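You operate a simulated robot arm through the tools that you are given. There is no shell and no other tool.

The job below is to be done with a simulated robot arm. You get a single attempt, and the scene is never put back.

## Task
Cap the tube in the cap press, then mix it and rack it.
Fine: pull the press lever to cap it; tip it by hand till the colour is even; free hole of the blue rack on this bench; leave the sled out.
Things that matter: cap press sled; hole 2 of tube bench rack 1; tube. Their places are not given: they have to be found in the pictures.

The check looks at the end state, three seconds after you hand in, the way a careful person would. Anything else that was tipped, shoved, dropped, spilled or broken makes it a failure. Lids that push on must go on centred and level and be pressed home; caps that screw on are set level and turned clockwise until they are tight.

## Robot
A 6-joint arm with a two-finger gripper, fixed in place. Base frame: the origin is at the foot of the arm, x ahead of it, y to its left, z up. Lengths are in cm, angles in rad, forces in N, time in s.
Its first joint turns from -2.897 to 2.897 rad. Payload 2.45 kg.
Tool frame: the origin (TCP) lies between the finger pads and is the grasp point; the fingertips stand 2 cm ahead of it; z points along the fingers, y is the line along which they close. Largest opening 14 cm; the body of the gripper starts 16.8 cm behind the TCP.
Orientation is that of the tool frame in the base frame, as a unit quaternion [x, y, z, w]. With the fingers straight down and closing along the base's y, the tool's x points along the base's -x, its y along +y and its z along -z.

## Interface
- The arm moves only by the tool move_arm. Its argument "increments" is a list of rows, each an object (a shift or turn left out is 0, a gripper value left out holds the last) with "offset": the shift along the tool's x, y, z in cm, a list of three; "rotation": the turn, a rotation vector about the tool's x, y, z in rad, a list of three. In form: [{"offset": [tx, ty, tz], "rotation": [rx, ry, rz]}, ...]. A call has 1 to 20 rows; each row is the pose to reach, as a shift and turn from the pose commanded when the call began, along the tool's axes at that moment. "fingers" is the closure, from 0 (fully open) to 1 (shut), set as the call begins (left out, the last holds). A row lasts 0.2 s, in which the tool goes at most 5 cm and 0.15 rad; a call with a longer step from one row to the next is refused whole, and so is a gripper value outside its range. A pose out of reach is approached as far as the arm can. The call stops where the force on the tool passes 90 N (or 10 N more than at its start, if that is more) or the arm is blocked; 0.2 s more then pass. Each finger travels about 4.5 cm/s and halts on what it meets, pressing with about 22 N; the grip force reading is that of the motor and also rises with nothing between the fingers. The clock runs only during rows and for 0.2 s after the last one: add rows that repeat a pose to give the fingers time. The reply holds the time, the measured pose of the TCP, the force on the tool along the base axes, the opening and the grip force, in the units named above and with some noise, with the torque about the TCP (base axes, N m) and any sound that the robot's microphone picked up.
- Cameras (640 x 400 px; columns grow to the right, rows downward): "scene" is fixed at [5.01, 50.09, 157.31]; the picture's right is [-0.24, -0.97, 0.00], its down [-0.43, 0.11, -0.89] and it looks along [0.87, -0.21, -0.45] (base axes); focal length 300 px, centre (320, 200). "wrist" rides on the gripper at [7.8, 1.1, -20.9] in the tool frame; the picture's right is [-0.14, 0.99, 0.00], its down [-0.92, -0.13, -0.37] and it looks along [-0.36, -0.05, 0.93] (tool axes); focal length 280 px, centre (320, 200).
- grab_frame(camera): a new picture of that camera. The clock stands still meanwhile.
- locate(camera, pixels): for up to 12 pixels [column, row] of the newest picture of that camera ("zoom" is the newest enlarged one), the place [x, y, z] in the base frame of the surface seen there, good to about 0.2 cm. The clock stands still meanwhile.
- zoom(camera, box): a new picture of the part [left, top, right, bottom] of that camera's present view, enlarged. The clock stands still meanwhile.
- close_job(): hands the job in; it is judged then, once.

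Unless the task says otherwise, let go and move clear before handing in.

The tools are called after ">>>" as a command line: name --argument value ..., lists and objects as JSON in quotes. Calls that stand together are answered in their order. move_arm: Moves the arm, as the interface text tells. Its arguments: {"type":"object","properties":{"increments":{"type":"array"},"fingers":{"type":"number"}},"required":["increments"]} The other tools are called the same way: grab_frame (camera) takes a picture; locate (camera, pixels) gives the place of the surface under pixels of a picture; zoom (camera, box) takes an enlarged picture of a part of a camera's view; close_job () hands the job in.

At the start:

```text
time_s: 0.0
tool_pos: [56.64, -0.19, 146.26]
orientation: [0.0, 1.0, -0.001, 0.001]
contact_force: [-0.1, 0.2, 0.1]
wrist_torque: [0.01, 0.02, 0.0]
grip_width: 14.02
grasp_force: 0.0
```

scene: 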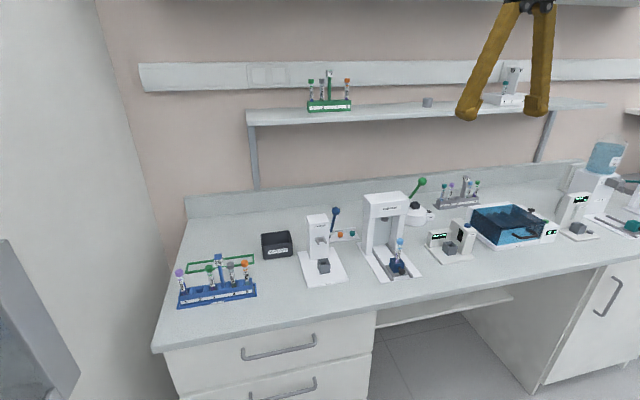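
wrist: 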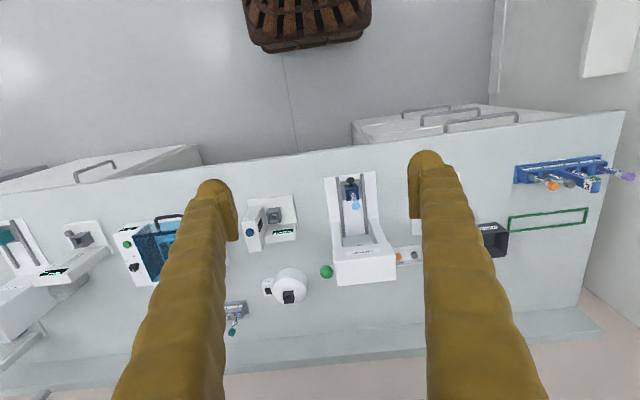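

The first pictures show a cap press with a green lever around scene (385,235) with a sled at (397,268), a smaller press with a blue lever at (320,245), and a blue rack at (215,285). I'll zoom in on these to tell them apart.

>>> zoom --camera "scene" --box '[340, 160, 480, 290]'

>>> zoom --camera "scene" --box '[160, 230, 280, 320]'

>>> zoom --camera "scene" --box '[250, 190, 370, 300]'

>>> zoom --camera "wrist" --box '[300, 150, 440, 300]'

```text
3.08 times, centred on (410, 225) of scene
```

zoom: 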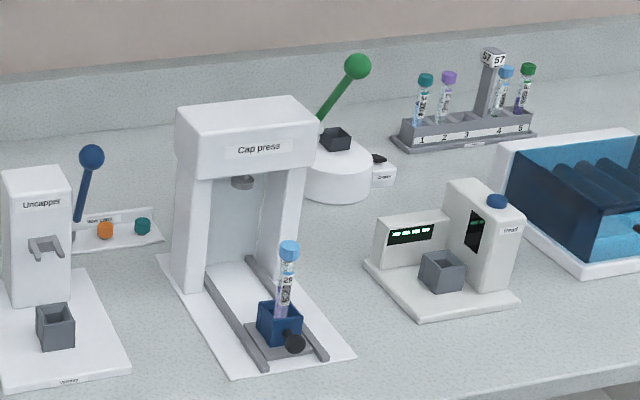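

```text
4.44 times, centred on (220, 275) of scene
```

zoom: 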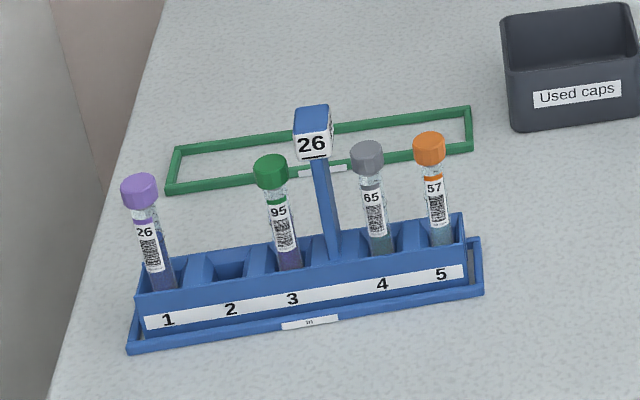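

```text
3.64 times, centred on (310, 245) of scene
```

zoom: 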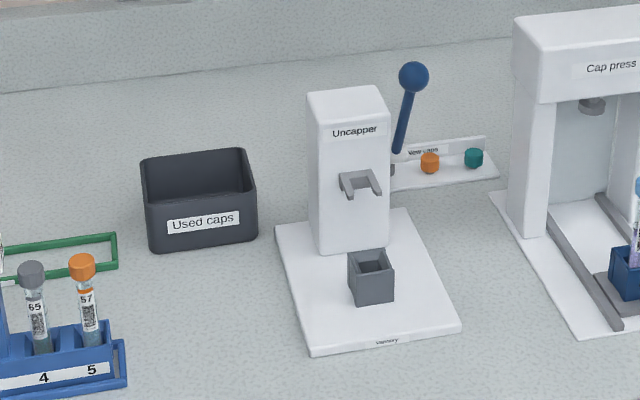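

```text
2.67 times, centred on (370, 225) of wrist
```

zoom: 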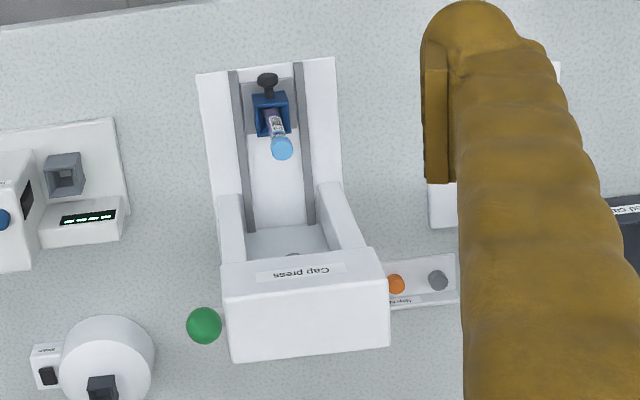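

The tube with a light-blue cap stands in the dark-blue sled (zoomed view), the knob is at the sled's front, the green lever ball is at scene (421,182), and hole 2 of the blue rack is empty. I'll locate these features.

>>> grab_frame --camera "scene"

>>> grab_frame --camera "wrist"

>>> zoom --camera "scene" --box '[360, 160, 440, 290]'

```text
taken
```

scene: 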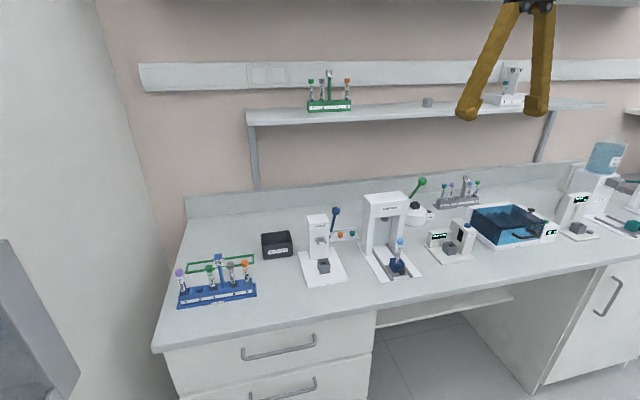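

```text
taken
```

wrist: 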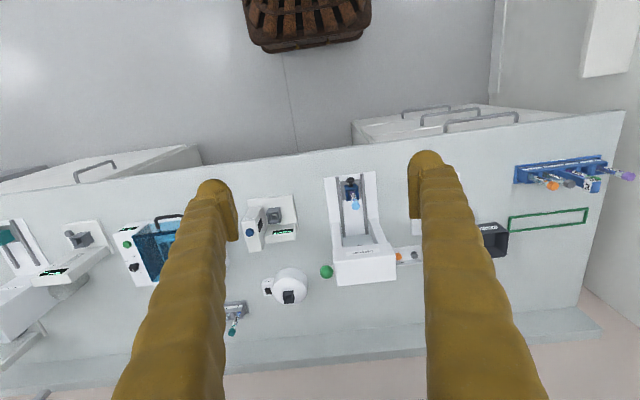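

```text
3.08 times, centred on (400, 225) of scene
```

zoom: 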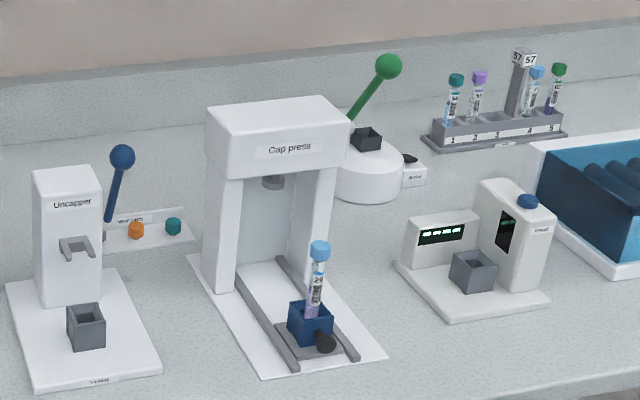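

The zoomed picture shows tube cap at (319,251), sled block at (310,322), knob at (325,342), lever ball at (388,66), press head at (280,135). I'll locate those.

>>> locate --camera "zoom" --pixels '[[319, 242], [319, 256], [316, 285], [311, 310], [300, 312], [325, 342], [388, 66], [352, 118], [273, 182], [280, 150], [285, 352], [215, 285]]'

>>> locate --camera "wrist" --pixels '[[349, 181], [354, 205], [327, 271], [350, 190], [363, 250], [344, 240], [375, 180], [331, 185]]'

>>> locate --camera "scene" --pixels '[[180, 272], [209, 268], [231, 264], [246, 264], [203, 289], [219, 257], [206, 300], [186, 304], [255, 296], [300, 310], [232, 272], [181, 290]]'

```text
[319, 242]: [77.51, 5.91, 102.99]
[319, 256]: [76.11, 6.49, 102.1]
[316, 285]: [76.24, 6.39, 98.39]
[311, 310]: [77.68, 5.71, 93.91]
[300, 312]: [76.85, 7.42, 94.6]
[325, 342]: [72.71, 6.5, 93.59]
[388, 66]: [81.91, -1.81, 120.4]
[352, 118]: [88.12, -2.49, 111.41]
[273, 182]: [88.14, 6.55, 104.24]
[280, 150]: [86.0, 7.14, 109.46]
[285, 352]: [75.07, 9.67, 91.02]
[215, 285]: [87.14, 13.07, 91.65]
```

```text
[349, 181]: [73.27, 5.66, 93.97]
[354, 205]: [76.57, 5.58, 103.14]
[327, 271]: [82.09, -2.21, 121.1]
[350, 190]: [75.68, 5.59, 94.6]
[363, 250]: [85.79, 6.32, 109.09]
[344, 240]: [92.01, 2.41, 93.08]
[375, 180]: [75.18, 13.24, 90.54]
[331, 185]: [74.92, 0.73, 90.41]
```

```text
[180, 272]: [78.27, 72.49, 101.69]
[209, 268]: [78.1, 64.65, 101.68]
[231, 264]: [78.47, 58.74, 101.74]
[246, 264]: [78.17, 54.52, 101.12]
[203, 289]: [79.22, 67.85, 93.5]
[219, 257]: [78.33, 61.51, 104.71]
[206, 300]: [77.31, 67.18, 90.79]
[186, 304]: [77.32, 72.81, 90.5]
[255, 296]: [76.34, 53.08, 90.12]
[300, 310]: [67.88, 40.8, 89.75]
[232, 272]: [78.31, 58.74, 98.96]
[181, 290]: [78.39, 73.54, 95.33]
```

Bench top is at z≈89.8, tube at about (76.5, 6, 94–103), lever ball at (82, -2, 120.5), and rack hole 2 at about (78.7, 68.3), which is beyond straight-down reach, so I'll need a tilted tool. I'll zoom closer for finer geometry.

>>> zoom --camera "scene" --box '[375, 230, 425, 285]'

>>> zoom --camera "wrist" --box '[315, 165, 395, 215]'

>>> zoom --camera "scene" --box '[395, 170, 435, 210]'

>>> zoom --camera "scene" --box '[170, 250, 265, 310]'

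```text
7.27 times, centred on (400, 258) of scene
```

zoom: 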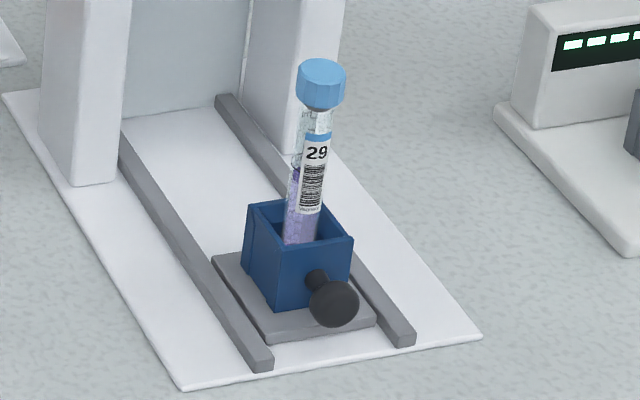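

```text
8.00 times, centred on (355, 190) of wrist
```

zoom: 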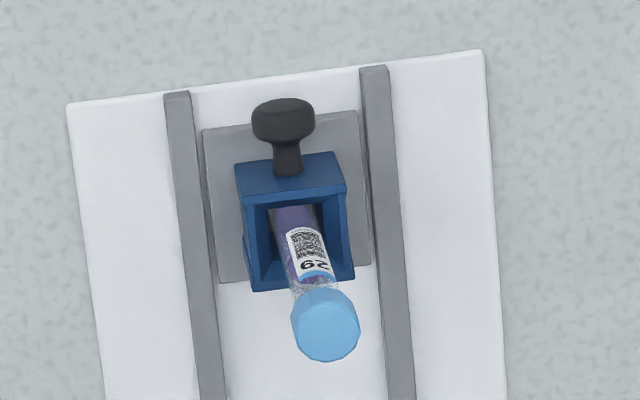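

```text
10.00 times, centred on (415, 190) of scene
```

zoom: 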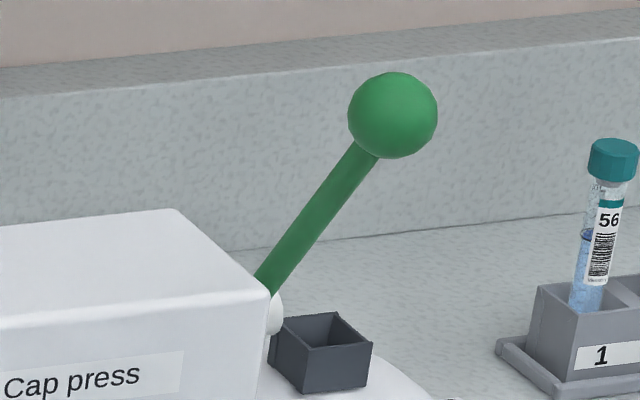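

```text
6.67 times, centred on (218, 280) of scene
```

zoom: 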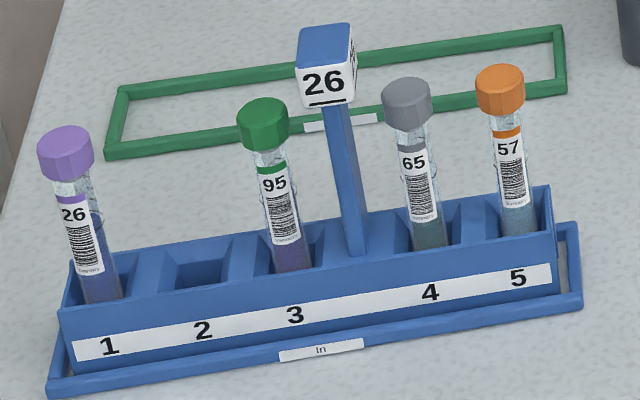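

The rack zoom shows hole 2 at zoom (200,275) with tubes in 1, 3, 4, 5 and a handle post between 3 and 4. I'll locate rack details in this zoom.

>>> locate --camera "zoom" --pixels '[[165, 272], [235, 258], [200, 275], [200, 262], [195, 290], [140, 270], [250, 250], [65, 165], [262, 108], [87, 240], [285, 220], [326, 40]]'

>>> zoom --camera "wrist" --box '[500, 140, 640, 230]'

```text
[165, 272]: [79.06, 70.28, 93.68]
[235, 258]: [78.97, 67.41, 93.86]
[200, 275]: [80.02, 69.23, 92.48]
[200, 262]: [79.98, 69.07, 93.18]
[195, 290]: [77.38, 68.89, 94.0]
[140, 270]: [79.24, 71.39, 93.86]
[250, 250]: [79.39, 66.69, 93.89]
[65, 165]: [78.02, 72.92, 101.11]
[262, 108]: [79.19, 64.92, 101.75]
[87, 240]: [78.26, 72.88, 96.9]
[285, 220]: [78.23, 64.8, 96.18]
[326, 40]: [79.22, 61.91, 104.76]
```

```text
4.44 times, centred on (570, 185) of wrist
```

zoom: 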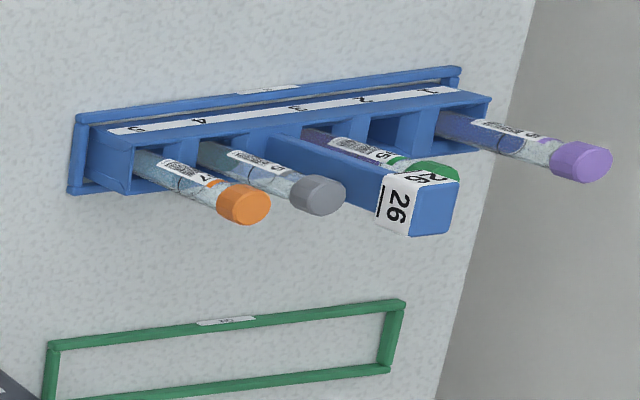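

Hole 2 appears centred near (79, 68.9) with rack top z≈93.9. Now I'll re-zoom on the lever and the shelf edge to get the lever pivot and clearances.

>>> zoom --camera "scene" --box '[395, 170, 435, 210]'

>>> locate --camera "zoom" --pixels '[[393, 115], [360, 160], [320, 215], [275, 280], [275, 315], [393, 78], [200, 230], [260, 300], [178, 212], [100, 300], [240, 340], [430, 115]]'

>>> locate --camera "scene" --pixels '[[250, 120], [400, 113], [580, 108], [300, 200], [470, 175], [300, 322], [420, 295], [300, 70]]'

```text
10.00 times, centred on (415, 190) of scene
```

zoom: 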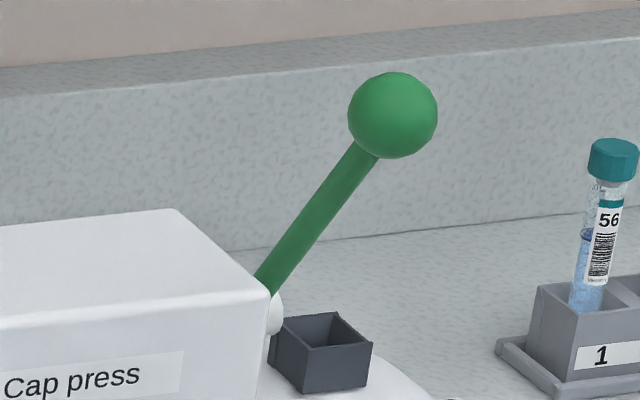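

```text
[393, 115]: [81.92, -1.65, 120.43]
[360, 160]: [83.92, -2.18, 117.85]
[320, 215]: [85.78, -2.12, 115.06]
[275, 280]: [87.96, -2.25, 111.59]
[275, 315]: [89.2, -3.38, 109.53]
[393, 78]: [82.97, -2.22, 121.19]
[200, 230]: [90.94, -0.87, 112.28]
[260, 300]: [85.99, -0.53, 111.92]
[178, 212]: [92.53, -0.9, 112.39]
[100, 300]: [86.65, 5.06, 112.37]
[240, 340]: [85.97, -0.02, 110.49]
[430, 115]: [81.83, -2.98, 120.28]
```

```text
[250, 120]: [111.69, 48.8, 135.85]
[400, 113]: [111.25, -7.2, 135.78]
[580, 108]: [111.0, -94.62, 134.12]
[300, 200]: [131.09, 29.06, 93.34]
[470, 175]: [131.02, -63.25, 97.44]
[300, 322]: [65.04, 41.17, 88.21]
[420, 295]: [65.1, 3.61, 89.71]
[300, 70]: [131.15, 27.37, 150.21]
```

Lever pivot is near (89.5, -2.4, 109.5) with the ball at about (82.9, -2.4, 119.9), and the head's front face is x≈86. I'll first lower the hand in front of the press with a 45° forward tilt to look at the sled up close.

>>> move_arm --increments '[{"offset": [-0.1, 0.64, 3.83], "rotation": [0, -0.0785, 0]}, {"offset": [-0.2, 1.28, 7.66], "rotation": [0, -0.157, 0]}, {"offset": [-0.3, 1.92, 11.49], "rotation": [0, -0.2355, 0]}, {"offset": [-0.4, 2.56, 15.32], "rotation": [0, -0.314, 0]}, {"offset": [-0.5, 3.2, 19.15], "rotation": [0, -0.3925, 0]}, {"offset": [-0.6, 3.84, 22.98], "rotation": [0, -0.471, 0]}, {"offset": [-0.7, 4.48, 26.81], "rotation": [0, -0.5495, 0]}, {"offset": [-0.8, 5.12, 30.64], "rotation": [0, -0.628, 0]}, {"offset": [-0.9, 5.76, 34.47], "rotation": [0, -0.7065, 0]}, {"offset": [-1.0, 6.3, 38.3], "rotation": [0, -0.785, 0]}]' --fingers 0.7

```text
time_s: 2.2
tool_pos: [57.57, 6.21, 107.67]
orientation: [0.008, 0.925, 0.006, 0.38]
contact_force: [1.2, -1.4, 0.9]
wrist_torque: [0.07, 0.19, 0.13]
grip_width: 4.18
grasp_force: 0.0
```

>>> grab_frame --camera "wrist"

>>> grab_frame --camera "scene"

```text
taken
```

wrist: 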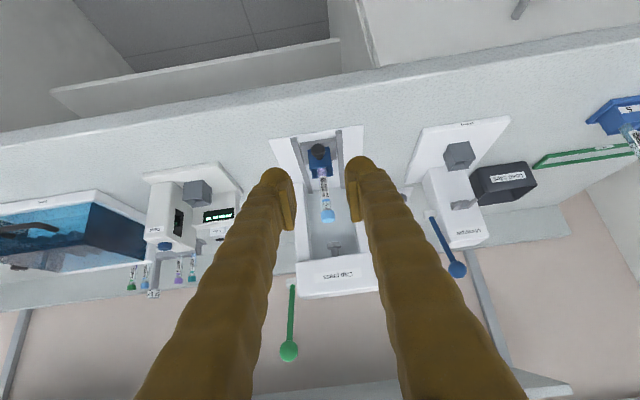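

```text
taken
```

scene: 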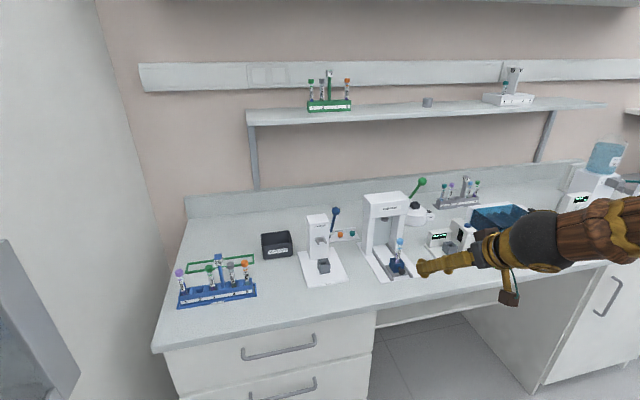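

The wrist view now shows the sled between the fingers at (322,165) with the tube cap at (327,214). I'll zoom and locate the knob, block, tube and cap precisely.

>>> zoom --camera "wrist" --box '[285, 130, 365, 225]'

>>> zoom --camera "wrist" --box '[290, 130, 355, 180]'

```text
4.21 times, centred on (325, 178) of wrist
```

zoom: 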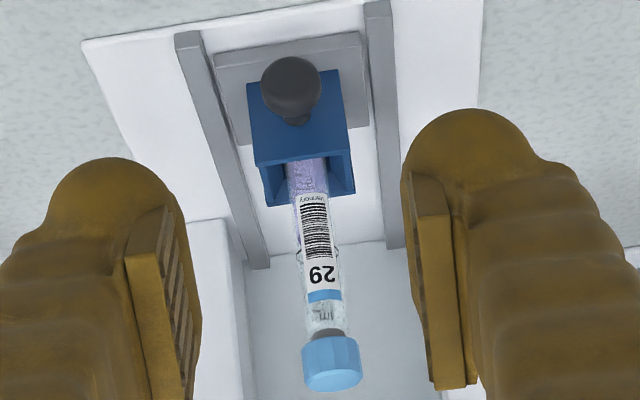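

```text
8.00 times, centred on (322, 155) of wrist
```

zoom: 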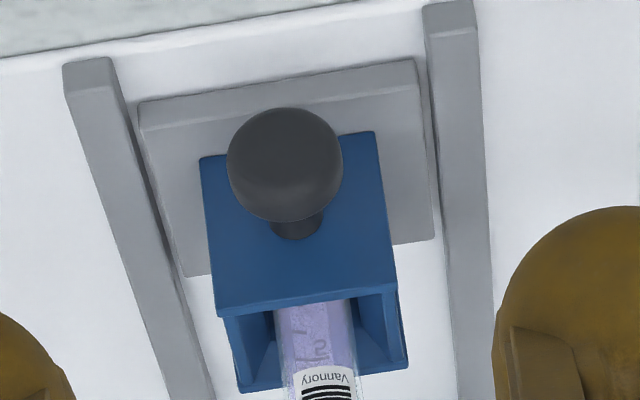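

The 8x zoom shows the knob centred at (285,163), block top edge front at (305,305), rails at (120,150) and (460,100). I'll locate them.

>>> locate --camera "zoom" --pixels '[[285, 163], [300, 280], [218, 312], [392, 288], [210, 170], [375, 145], [145, 110], [415, 70], [95, 90], [455, 35], [320, 340], [300, 232]]'

>>> locate --camera "wrist" --pixels '[[327, 214], [324, 191], [326, 205], [289, 350], [292, 300], [334, 240], [327, 219]]'

```text
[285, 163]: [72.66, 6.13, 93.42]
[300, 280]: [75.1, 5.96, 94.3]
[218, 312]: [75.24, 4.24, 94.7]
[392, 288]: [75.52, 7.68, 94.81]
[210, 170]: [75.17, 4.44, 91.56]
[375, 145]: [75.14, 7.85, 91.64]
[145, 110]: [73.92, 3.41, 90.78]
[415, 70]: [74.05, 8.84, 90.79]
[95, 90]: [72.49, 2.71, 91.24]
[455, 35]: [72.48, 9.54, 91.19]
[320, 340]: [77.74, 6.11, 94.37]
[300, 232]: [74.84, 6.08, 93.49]
```

```text
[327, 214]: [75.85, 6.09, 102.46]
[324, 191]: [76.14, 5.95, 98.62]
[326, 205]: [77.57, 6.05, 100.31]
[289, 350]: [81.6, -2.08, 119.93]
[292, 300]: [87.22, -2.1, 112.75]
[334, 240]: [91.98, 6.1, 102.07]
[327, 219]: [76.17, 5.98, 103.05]
```

The knob's front is at (72.7, 6.1, 93.4), block face x≈75.15, tube axis about (76.9, 6.05). I'll move along the tool axis to about 5 cm short of the knob, with fingers set to ~3.4 cm, and check.

>>> move_arm --increments '[{"offset": [-0.3, -0.02, 4.0]}, {"offset": [-0.6, -0.05, 8.0]}, {"offset": [-0.9, -0.08, 12.0]}, {"offset": [-1.03, -0.1, 15.2]}, {"offset": [-1.03, -0.1, 15.2]}, {"offset": [-1.03, -0.1, 15.2]}]' --fingers 0.76

>>> zoom --camera "wrist" --box '[240, 130, 420, 260]'

>>> zoom --camera "scene" --box '[360, 220, 440, 290]'

```text
time_s: 3.6
tool_pos: [69.18, 5.9, 97.85]
orientation: [0.0, 0.923, 0.0, 0.384]
contact_force: [1.9, 1.1, 0.3]
wrist_torque: [-0.03, -0.02, -0.01]
grip_width: 3.37
grasp_force: 0.1
```

```text
3.08 times, centred on (330, 195) of wrist
```

zoom: 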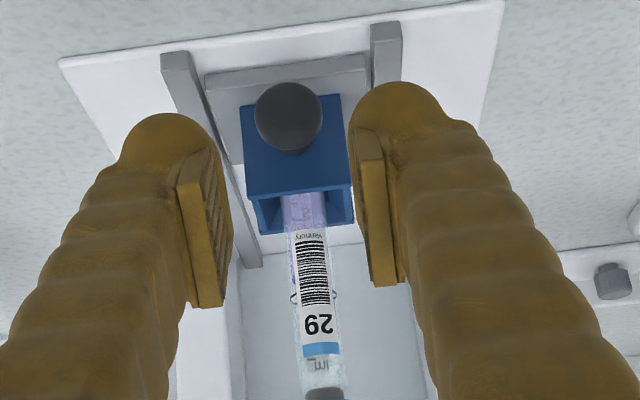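

```text
5.71 times, centred on (400, 255) of scene
```

zoom: 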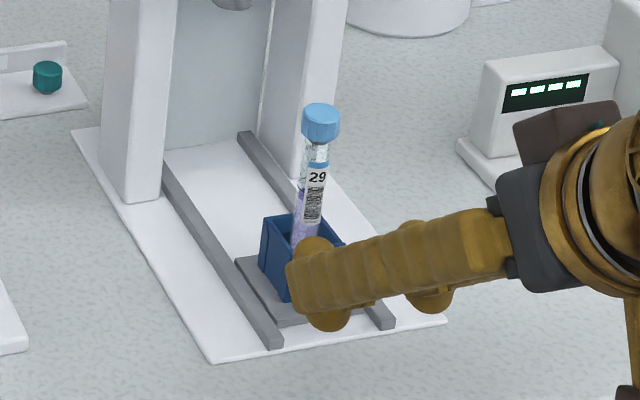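

The fingers straddle the knob's line evenly, and the TCP is at (69.2, 5.9, 97.9) with the knob about 5 cm ahead. I'll advance onto the knob and close on it.

>>> move_arm --increments '[{"offset": [0.1, 0.1, 2.0]}, {"offset": [0.2, 0.1, 3.5]}, {"offset": [0.23, 0.1, 4.5]}, {"offset": [0.23, 0.1, 5.0]}, {"offset": [0.23, 0.1, 5.0]}]'

>>> zoom --camera "wrist" --box '[240, 130, 420, 260]'

>>> zoom --camera "scene" --box '[360, 220, 440, 290]'

```text
time_s: 4.8
tool_pos: [72.52, 6.02, 94.14]
orientation: [0.0, 0.924, 0.0, 0.383]
contact_force: [-0.5, 0.2, 0.2]
wrist_torque: [0.04, 0.01, 0.0]
grip_width: 3.33
grasp_force: 0.2
```

```text
3.08 times, centred on (330, 195) of wrist
```

zoom: 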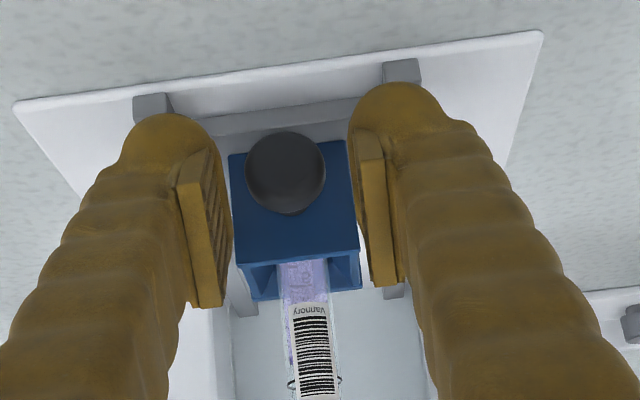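

```text
5.71 times, centred on (400, 255) of scene
```

zoom: 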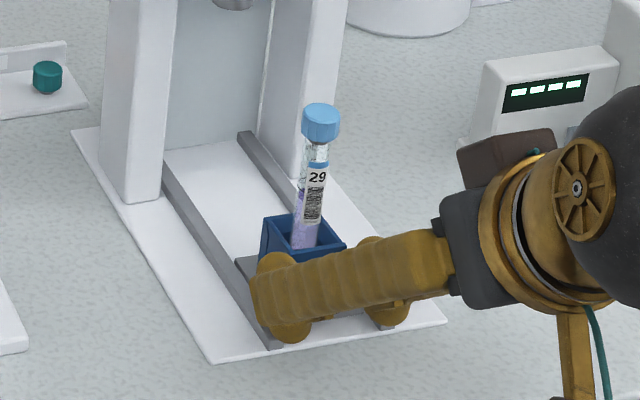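

No contact force and the knob sits between the fingertips, so I close on it.

>>> move_arm --increments '[{"offset": [0, 0, 0]}, {"offset": [0, 0, 0]}, {"offset": [0, 0, 0]}, {"offset": [0, 0, 0]}]' --fingers 1.0

```text
time_s: 5.8
tool_pos: [72.57, 5.99, 94.31]
orientation: [0.001, 0.923, 0.0, 0.384]
contact_force: [1.6, -22.9, -2.5]
wrist_torque: [-0.2, 0.0, -0.25]
grip_width: 1.89
grasp_force: 44.2
```

The grip reads 1.89 cm but with a -22.9 N sideways force, suggesting the grip isn't centred. I'll look before moving.

>>> zoom --camera "wrist" --box '[240, 130, 420, 260]'

>>> zoom --camera "scene" --box '[360, 220, 440, 290]'

```text
3.08 times, centred on (330, 195) of wrist
```

zoom: 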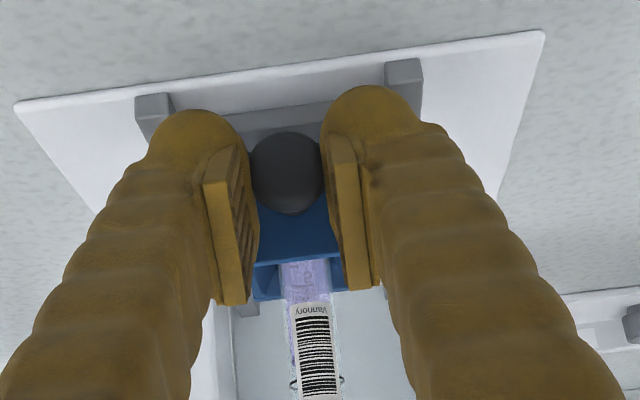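

```text
5.71 times, centred on (400, 255) of scene
```

zoom: 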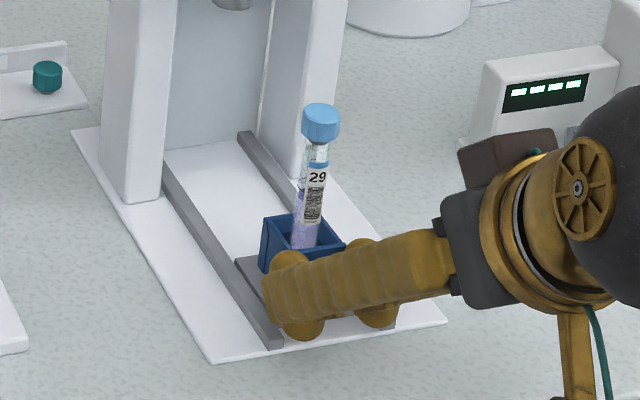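

The knob is held between both pads. I'll shift slightly to -y to relieve the side load before pushing.

>>> move_arm --increments '[{"offset": [0, -0.06, 0]}, {"offset": [0, -0.12, 0]}, {"offset": [0, -0.12, 0]}]'

```text
time_s: 6.6
tool_pos: [72.61, 6.0, 94.24]
orientation: [0.0, 0.924, 0.0, 0.384]
contact_force: [-1.0, -1.0, -3.8]
wrist_torque: [-0.05, 0.05, -0.05]
grip_width: 1.89
grasp_force: 43.9
```

The side load is gone (-1 N). Now I'll slowly slide the sled in along +x, about 10 cm first.

>>> move_arm --increments '[{"offset": [-0.21, 0, 0.21]}, {"offset": [-0.57, 0, 0.57]}, {"offset": [-0.92, 0, 0.92]}, {"offset": [-1.27, 0, 1.27]}, {"offset": [-1.63, 0, 1.63]}, {"offset": [-1.98, 0, 1.98]}, {"offset": [-2.33, 0, 2.33]}, {"offset": [-2.69, 0, 2.69]}, {"offset": [-3.04, 0, 3.04]}, {"offset": [-3.39, 0, 3.39]}, {"offset": [-3.75, 0, 3.75]}, {"offset": [-4.1, 0, 4.1]}, {"offset": [-4.45, 0, 4.45]}, {"offset": [-4.81, 0, 4.81]}, {"offset": [-5.16, 0, 5.16]}, {"offset": [-5.51, 0, 5.51]}, {"offset": [-5.87, 0, 5.87]}, {"offset": [-6.22, 0, 6.22]}, {"offset": [-6.57, 0, 6.57]}, {"offset": [-6.8, 0, 6.8]}]'

>>> zoom --camera "scene" --box '[350, 180, 450, 290]'

>>> grab_frame --camera "wrist"

```text
time_s: 10.8
tool_pos: [82.11, 6.0, 94.2]
orientation: [-0.001, 0.924, 0.0, 0.383]
contact_force: [1.1, 9.7, 3.1]
wrist_torque: [0.06, -0.07, 0.07]
grip_width: 1.88
grasp_force: 43.7
```

```text
3.64 times, centred on (400, 235) of scene
```

zoom: 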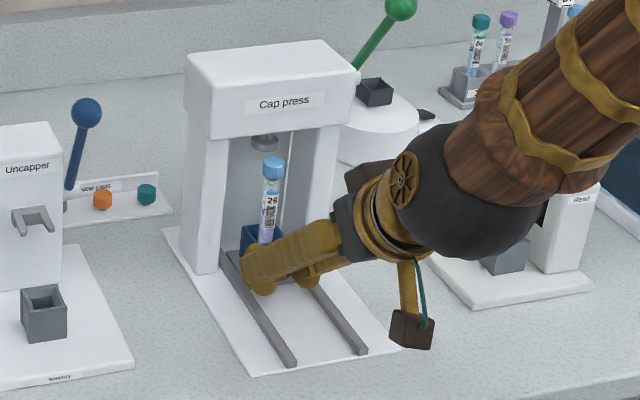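

```text
taken
```

wrist: 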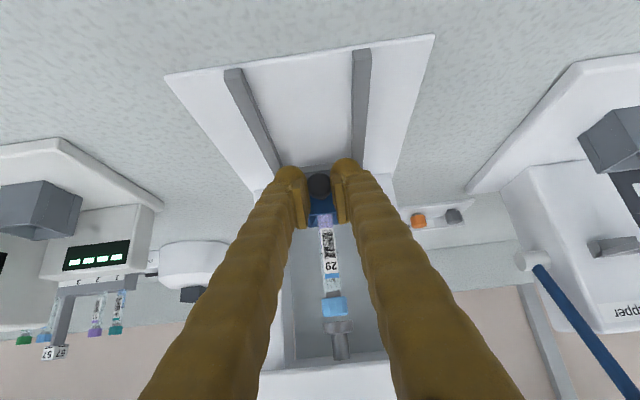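

The sled has slid 9.5 cm; the plunger appears at wrist (338,327) just behind the cap at (333,305). I'll locate the plunger and cap to judge the remaining travel.

>>> zoom --camera "wrist" --box '[295, 260, 385, 370]'

>>> locate --camera "wrist" --pixels '[[333, 307], [338, 327], [341, 345], [330, 270], [341, 358], [317, 205], [318, 185]]'

>>> zoom --camera "scene" --box '[370, 205, 420, 265]'

```text
3.64 times, centred on (340, 315) of wrist
```

zoom: 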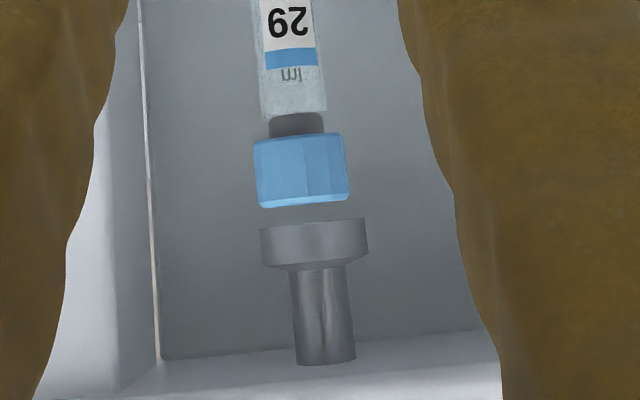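

```text
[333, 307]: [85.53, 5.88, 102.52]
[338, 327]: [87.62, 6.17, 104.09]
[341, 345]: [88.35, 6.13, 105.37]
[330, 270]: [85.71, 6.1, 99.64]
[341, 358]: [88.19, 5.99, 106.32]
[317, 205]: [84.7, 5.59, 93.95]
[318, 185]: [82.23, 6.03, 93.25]
```

```text
6.67 times, centred on (395, 235) of scene
```

zoom: 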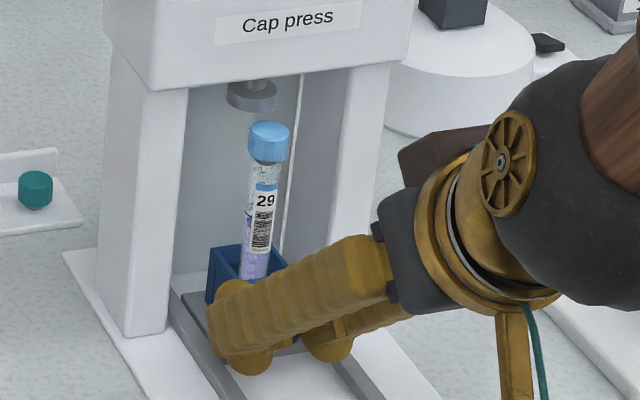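

The plunger centre is near x≈88.9 and the cap centre near x≈86.6, so about 2.2 cm remain. I'll push on gently to find the stop.

>>> move_arm --increments '[{"offset": [-0.2, 0.03, 0.2]}, {"offset": [-0.4, 0.05, 0.4]}, {"offset": [-0.6, 0.05, 0.6]}, {"offset": [-0.8, 0.05, 0.8]}, {"offset": [-1.0, 0.05, 1.0]}, {"offset": [-1.2, 0.05, 1.2]}, {"offset": [-1.4, 0.05, 1.4]}, {"offset": [-1.45, 0.05, 1.45]}]'

>>> grab_frame --camera "wrist"

>>> zoom --camera "scene" --box '[370, 205, 420, 265]'

```text
time_s: 12.6
tool_pos: [84.3, 5.93, 94.28]
orientation: [0.0, 0.923, -0.001, 0.384]
contact_force: [0.7, -14.9, 5.2]
wrist_torque: [-0.09, -0.01, -0.15]
grip_width: 1.85
grasp_force: 43.6
```

```text
taken
```

wrist: 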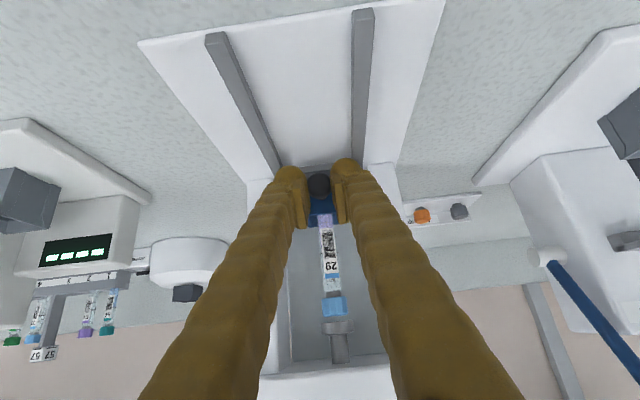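

```text
6.67 times, centred on (395, 235) of scene
```

zoom: 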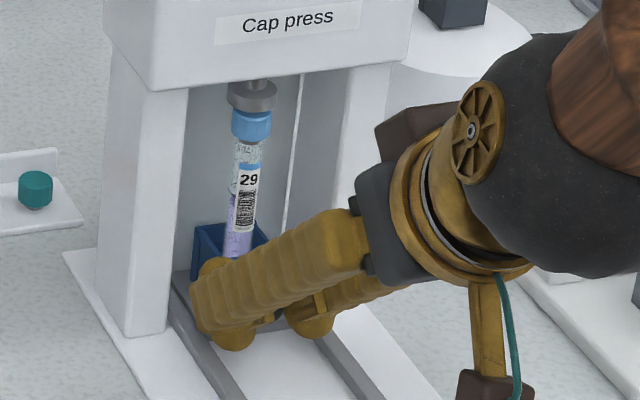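

The cap is now nearly under the plunger and no forward resistance has been met. I'll keep going in small steps, feeling for the stop.

>>> move_arm --increments '[{"offset": [-0.07, -0.04, 0.07]}, {"offset": [-0.14, -0.05, 0.14]}, {"offset": [-0.21, -0.05, 0.21]}, {"offset": [-0.28, -0.05, 0.28]}, {"offset": [-0.28, -0.05, 0.28]}]'

>>> zoom --camera "scene" --box '[370, 205, 420, 265]'

>>> zoom --camera "wrist" --box '[295, 260, 385, 370]'

```text
time_s: 13.8
tool_pos: [84.65, 5.95, 94.31]
orientation: [0.0, 0.924, 0.001, 0.383]
contact_force: [-17.9, -0.7, 13.0]
wrist_torque: [-0.01, 0.32, -0.04]
grip_width: 1.84
grasp_force: 43.1
```

```text
6.67 times, centred on (395, 235) of scene
```

zoom: 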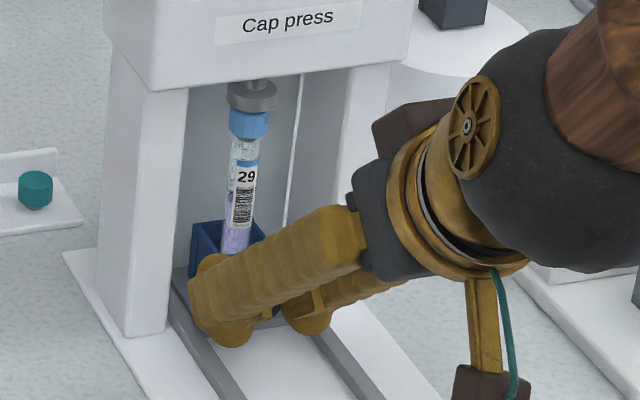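

```text
3.64 times, centred on (340, 315) of wrist
```

zoom: 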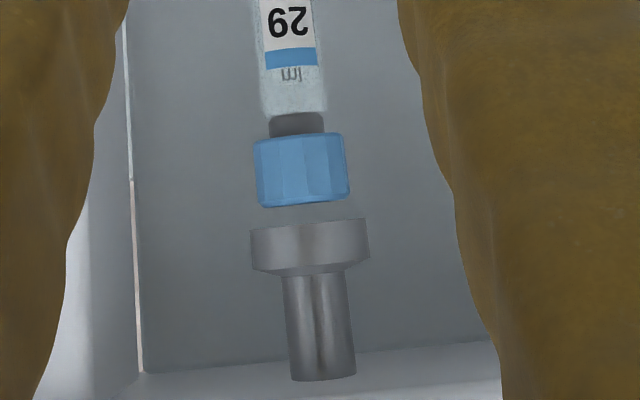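

A forward resistance of about -18 N appeared at 12.05 cm of travel, which looks like the stop. I'll check that the cap and plunger are aligned.

>>> locate --camera "zoom" --pixels '[[300, 170], [302, 200], [310, 245], [318, 320], [290, 60], [262, 170], [345, 165], [255, 245], [365, 240]]'

```text
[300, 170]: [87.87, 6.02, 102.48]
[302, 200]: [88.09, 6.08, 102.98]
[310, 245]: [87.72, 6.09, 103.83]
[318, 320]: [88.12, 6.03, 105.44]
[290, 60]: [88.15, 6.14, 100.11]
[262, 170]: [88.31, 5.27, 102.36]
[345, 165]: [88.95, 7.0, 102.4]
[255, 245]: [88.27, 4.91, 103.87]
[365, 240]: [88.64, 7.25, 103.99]
```

Cap and plunger centres coincide (x≈88.9, y≈6.1). I'll open the fingers, back straight out along the tool axis, and take a look.

>>> move_arm --increments '[{"offset": [0, 0, 0]}, {"offset": [0, 0, 0]}, {"offset": [0, 0, 0]}, {"offset": [0, 0, -0.5]}, {"offset": [0, 0, -2]}, {"offset": [0, 0, -4.5]}, {"offset": [0, 0, -8]}, {"offset": [0, 0, -12]}, {"offset": [0, 0, -16]}, {"offset": [0, 0, -16]}]' --fingers 0.76

>>> zoom --camera "scene" --box '[350, 180, 450, 290]'

>>> grab_frame --camera "wrist"

```text
time_s: 16.0
tool_pos: [73.32, 5.87, 105.5]
orientation: [0.0, 0.923, 0.0, 0.384]
contact_force: [-0.1, -0.1, 0.2]
wrist_torque: [0.01, 0.01, 0.01]
grip_width: 3.36
grasp_force: 0.0
```

```text
3.64 times, centred on (400, 235) of scene
```

zoom: 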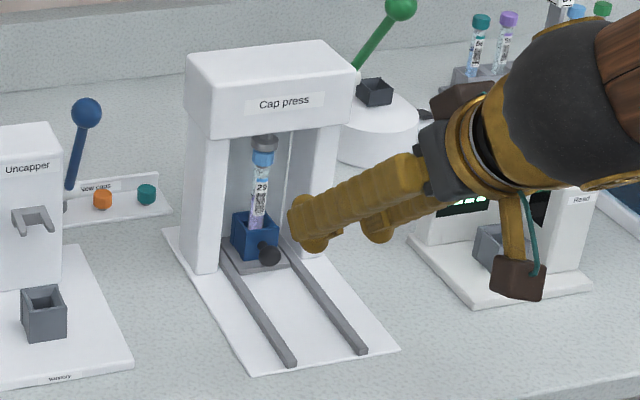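

```text
taken
```

wrist: 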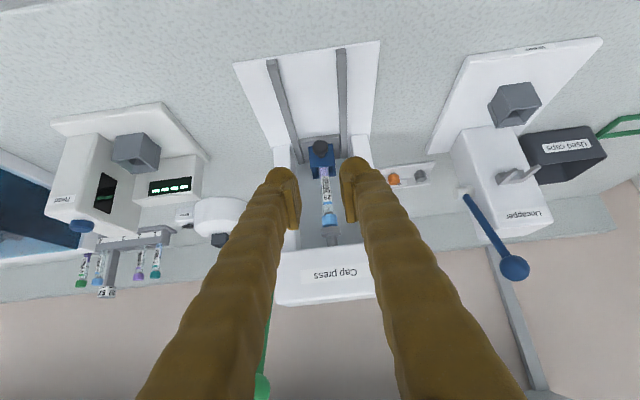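

The sled is in and released, knob intact and tube upright. Now I'll rise in front of the lever for a close look at the ball before grasping it.

>>> move_arm --increments '[{"offset": [-2.2, 0, -2.8]}, {"offset": [-4.3, -1.4, -5.6]}, {"offset": [-6.5, -2.8, -8.4]}, {"offset": [-8.6, -4.2, -11.2]}, {"offset": [-10.7, -5.6, -14.0]}, {"offset": [-12.9, -7.0, -16.8]}, {"offset": [-15.0, -8.3, -19.66]}, {"offset": [-15.0, -8.3, -19.66]}]' --fingers 0.6

>>> grab_frame --camera "wrist"

>>> zoom --camera "scene" --box '[350, 120, 480, 240]'

```text
time_s: 17.8
tool_pos: [69.99, -2.41, 130.12]
orientation: [0.001, 0.924, 0.0, 0.383]
contact_force: [-0.5, -0.2, 0.7]
wrist_torque: [-0.03, -0.03, -0.05]
grip_width: 5.59
grasp_force: 0.0
```

```text
taken
```

wrist: 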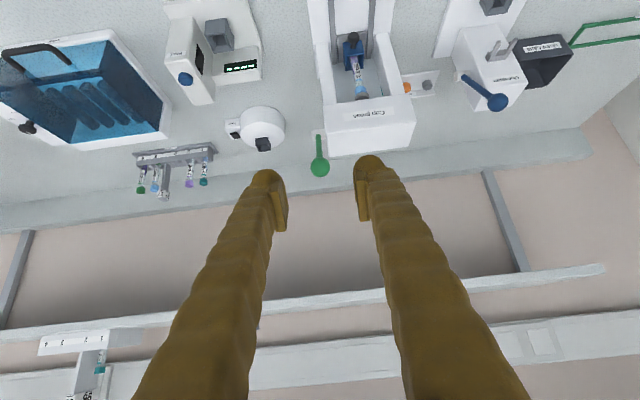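

```text
3.33 times, centred on (415, 180) of scene
```

zoom: 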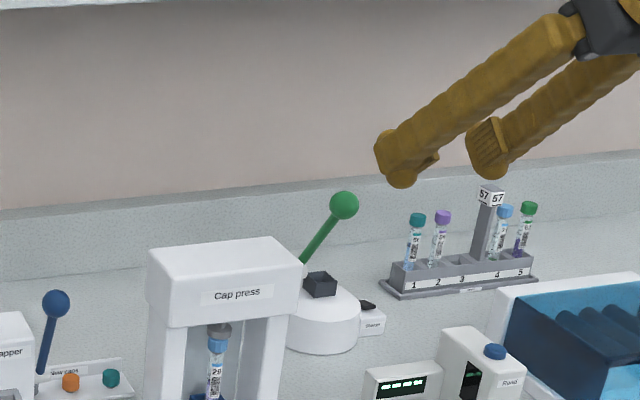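

The wrist view shows the ball at (319,168) and the bar rising from (317,135). I'll zoom and locate them.

>>> zoom --camera "wrist" --box '[290, 110, 350, 185]'

>>> locate --camera "wrist" --pixels '[[319, 168], [319, 160], [319, 176], [312, 168], [327, 168], [319, 150], [318, 140], [316, 132], [330, 150], [370, 115], [324, 105], [410, 130]]'

```text
5.33 times, centred on (320, 148) of wrist
```

zoom: 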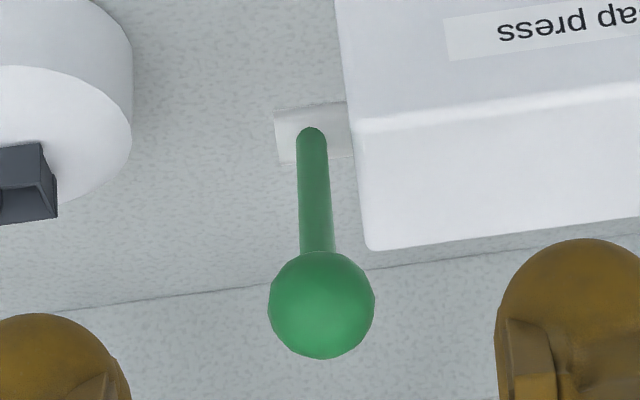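

```text
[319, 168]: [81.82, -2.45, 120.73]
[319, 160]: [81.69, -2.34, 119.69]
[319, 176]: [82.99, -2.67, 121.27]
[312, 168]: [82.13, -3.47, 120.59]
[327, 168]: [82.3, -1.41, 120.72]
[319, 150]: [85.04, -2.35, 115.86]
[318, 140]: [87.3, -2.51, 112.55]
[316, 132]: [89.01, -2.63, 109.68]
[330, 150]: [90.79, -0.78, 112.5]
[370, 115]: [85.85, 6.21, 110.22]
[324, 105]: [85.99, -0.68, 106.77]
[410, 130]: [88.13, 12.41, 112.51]
```

Ball centre ≈ (83.0, -2.45, 120.05), radius ≈1.37, pivot ≈ (89.6, 109.8). I'll advance to put the ball between the pads and then close on it.

>>> move_arm --increments '[{"offset": [-1.0, 0, 3.0]}, {"offset": [-2.07, 0, 6.0]}, {"offset": [-2.07, -0.02, 9.0]}, {"offset": [-2.07, -0.04, 12.0]}, {"offset": [-2.07, -0.04, 14.5]}, {"offset": [-2.07, -0.04, 16.1]}, {"offset": [-2.07, -0.04, 16.1]}]'

>>> grab_frame --camera "wrist"

>>> zoom --camera "scene" --box '[350, 150, 450, 240]'

```text
time_s: 19.4
tool_pos: [82.81, -2.37, 120.18]
orientation: [0.0, 0.923, 0.0, 0.384]
contact_force: [-0.1, 0.6, 0.2]
wrist_torque: [0.02, -0.02, -0.03]
grip_width: 5.63
grasp_force: 0.1
```

```text
taken
```

wrist: 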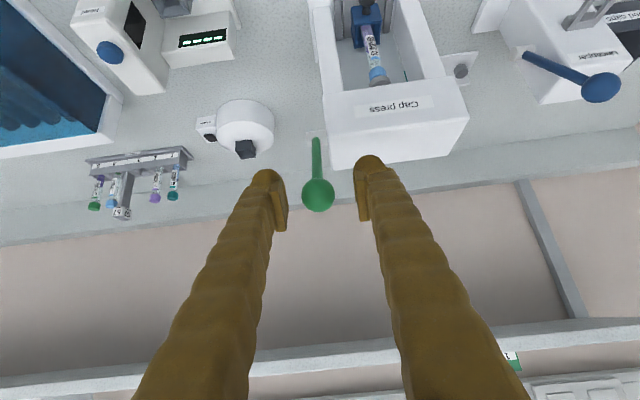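

```text
4.44 times, centred on (400, 195) of scene
```

zoom: 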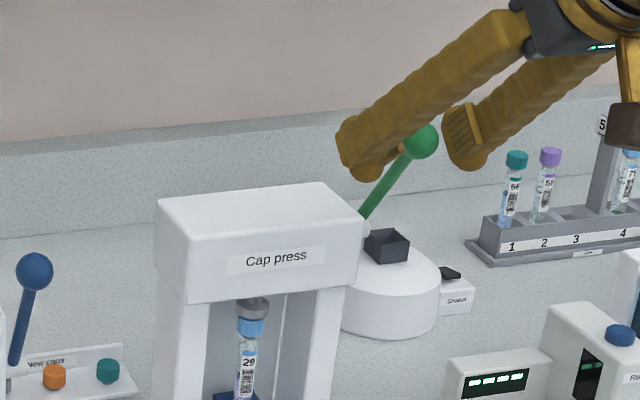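

The ball (318,195 in the wrist view) is centred between the pads, so I close on it.

>>> move_arm --increments '[{"offset": [0, 0, 0]}, {"offset": [0, 0, 0]}, {"offset": [0, 0, 0]}, {"offset": [0, 0, 0]}]' --fingers 1.0

>>> grab_frame --camera "wrist"

```text
time_s: 20.4
tool_pos: [82.81, -2.46, 120.15]
orientation: [0.0, 0.923, 0.0, 0.384]
contact_force: [2.0, -38.6, -2.5]
wrist_torque: [-0.13, 0.02, -0.11]
grip_width: 2.42
grasp_force: 43.8
```

```text
taken
```

wrist: 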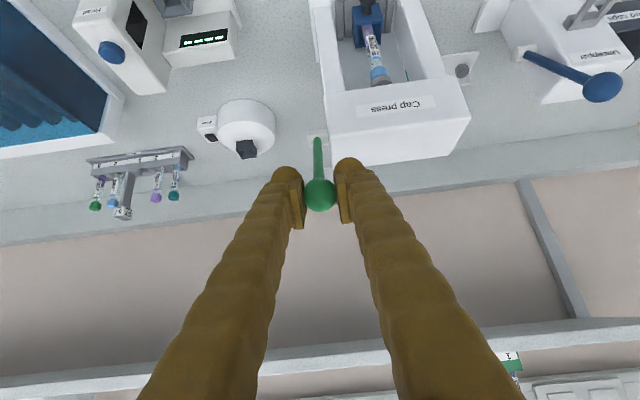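

The ball is gripped (2.42 cm), with a side load of -38.6 N, so I'll shift a bit to -y, and then begin the pull along the arc for about 11°.

>>> move_arm --increments '[{"offset": [0, -0.1, 0]}, {"offset": [0, -0.2, 0]}, {"offset": [0, -0.2, 0]}]'

```text
time_s: 21.2
tool_pos: [82.8, -2.59, 120.13]
orientation: [0.0, 0.924, 0.0, 0.383]
contact_force: [2.1, -14.4, 0.9]
wrist_torque: [-0.01, -0.18, -0.01]
grip_width: 2.39
grasp_force: 44.6
```

The side load dropped to -14 N. I'll shift 0.1 cm more and start the pull.

>>> move_arm --increments '[{"offset": [0.33, -0.1, -0.06]}, {"offset": [0.67, -0.1, -0.124]}, {"offset": [1.09, -0.1, -0.18]}, {"offset": [1.515, -0.1, -0.228]}, {"offset": [1.94, -0.1, -0.25]}, {"offset": [2.367, -0.1, -0.274]}, {"offset": [2.367, -0.1, -0.274]}]'

>>> zoom --camera "scene" --box '[350, 150, 450, 270]'

>>> grab_frame --camera "wrist"

```text
time_s: 22.8
tool_pos: [80.85, -2.49, 118.61]
orientation: [0.0, 0.924, 0.0, 0.382]
contact_force: [23.5, 44.9, -11.1]
wrist_torque: [-0.01, -1.09, 0.14]
grip_width: 2.4
grasp_force: 45.0
```

```text
3.33 times, centred on (400, 210) of scene
```

zoom: 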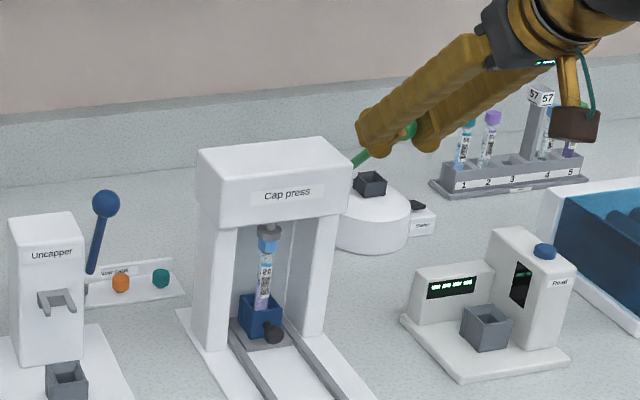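

```text
taken
```

wrist: 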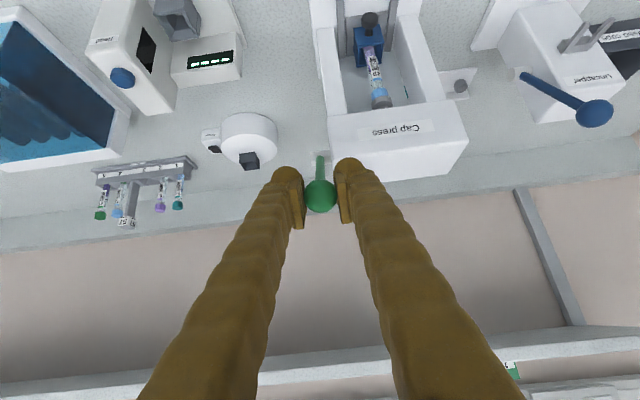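

The lever is following the hand. Forces show I'm pulling about 0.13 cm too far outward and 0.2 cm too far to -y, so I'll correct those and continue about 12° more.

>>> move_arm --increments '[{"offset": [0, 0.12, 0.06]}, {"offset": [0.42, 0.2, 0.14]}, {"offset": [0.85, 0.2, 0.15]}, {"offset": [1.27, 0.2, 0.18]}, {"offset": [1.7, 0.2, 0.22]}, {"offset": [2.12, 0.2, 0.28]}, {"offset": [2.54, 0.2, 0.35]}, {"offset": [2.54, 0.2, 0.35]}]'

>>> zoom --camera "scene" --box '[350, 150, 450, 270]'

>>> zoom --camera "scene" --box '[375, 210, 415, 265]'

```text
time_s: 24.6
tool_pos: [79.45, -2.46, 116.51]
orientation: [0.0, 0.924, 0.0, 0.383]
contact_force: [21.9, -21.0, -1.4]
wrist_torque: [0.04, -1.16, -0.02]
grip_width: 2.36
grasp_force: 45.4
```

```text
3.33 times, centred on (400, 210) of scene
```

zoom: 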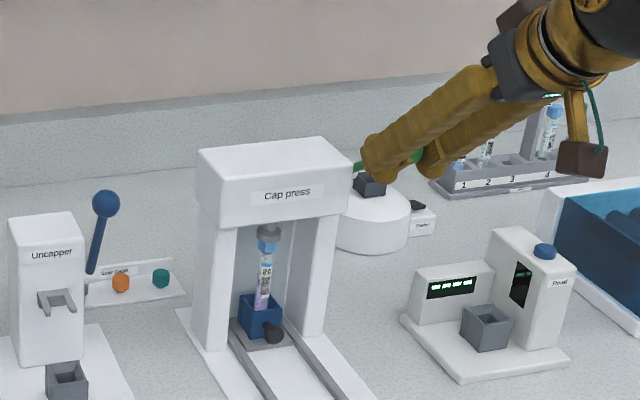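

```text
7.27 times, centred on (395, 238) of scene
```

zoom: 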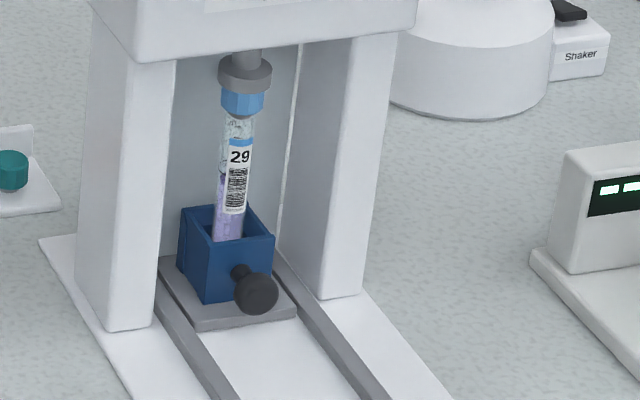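

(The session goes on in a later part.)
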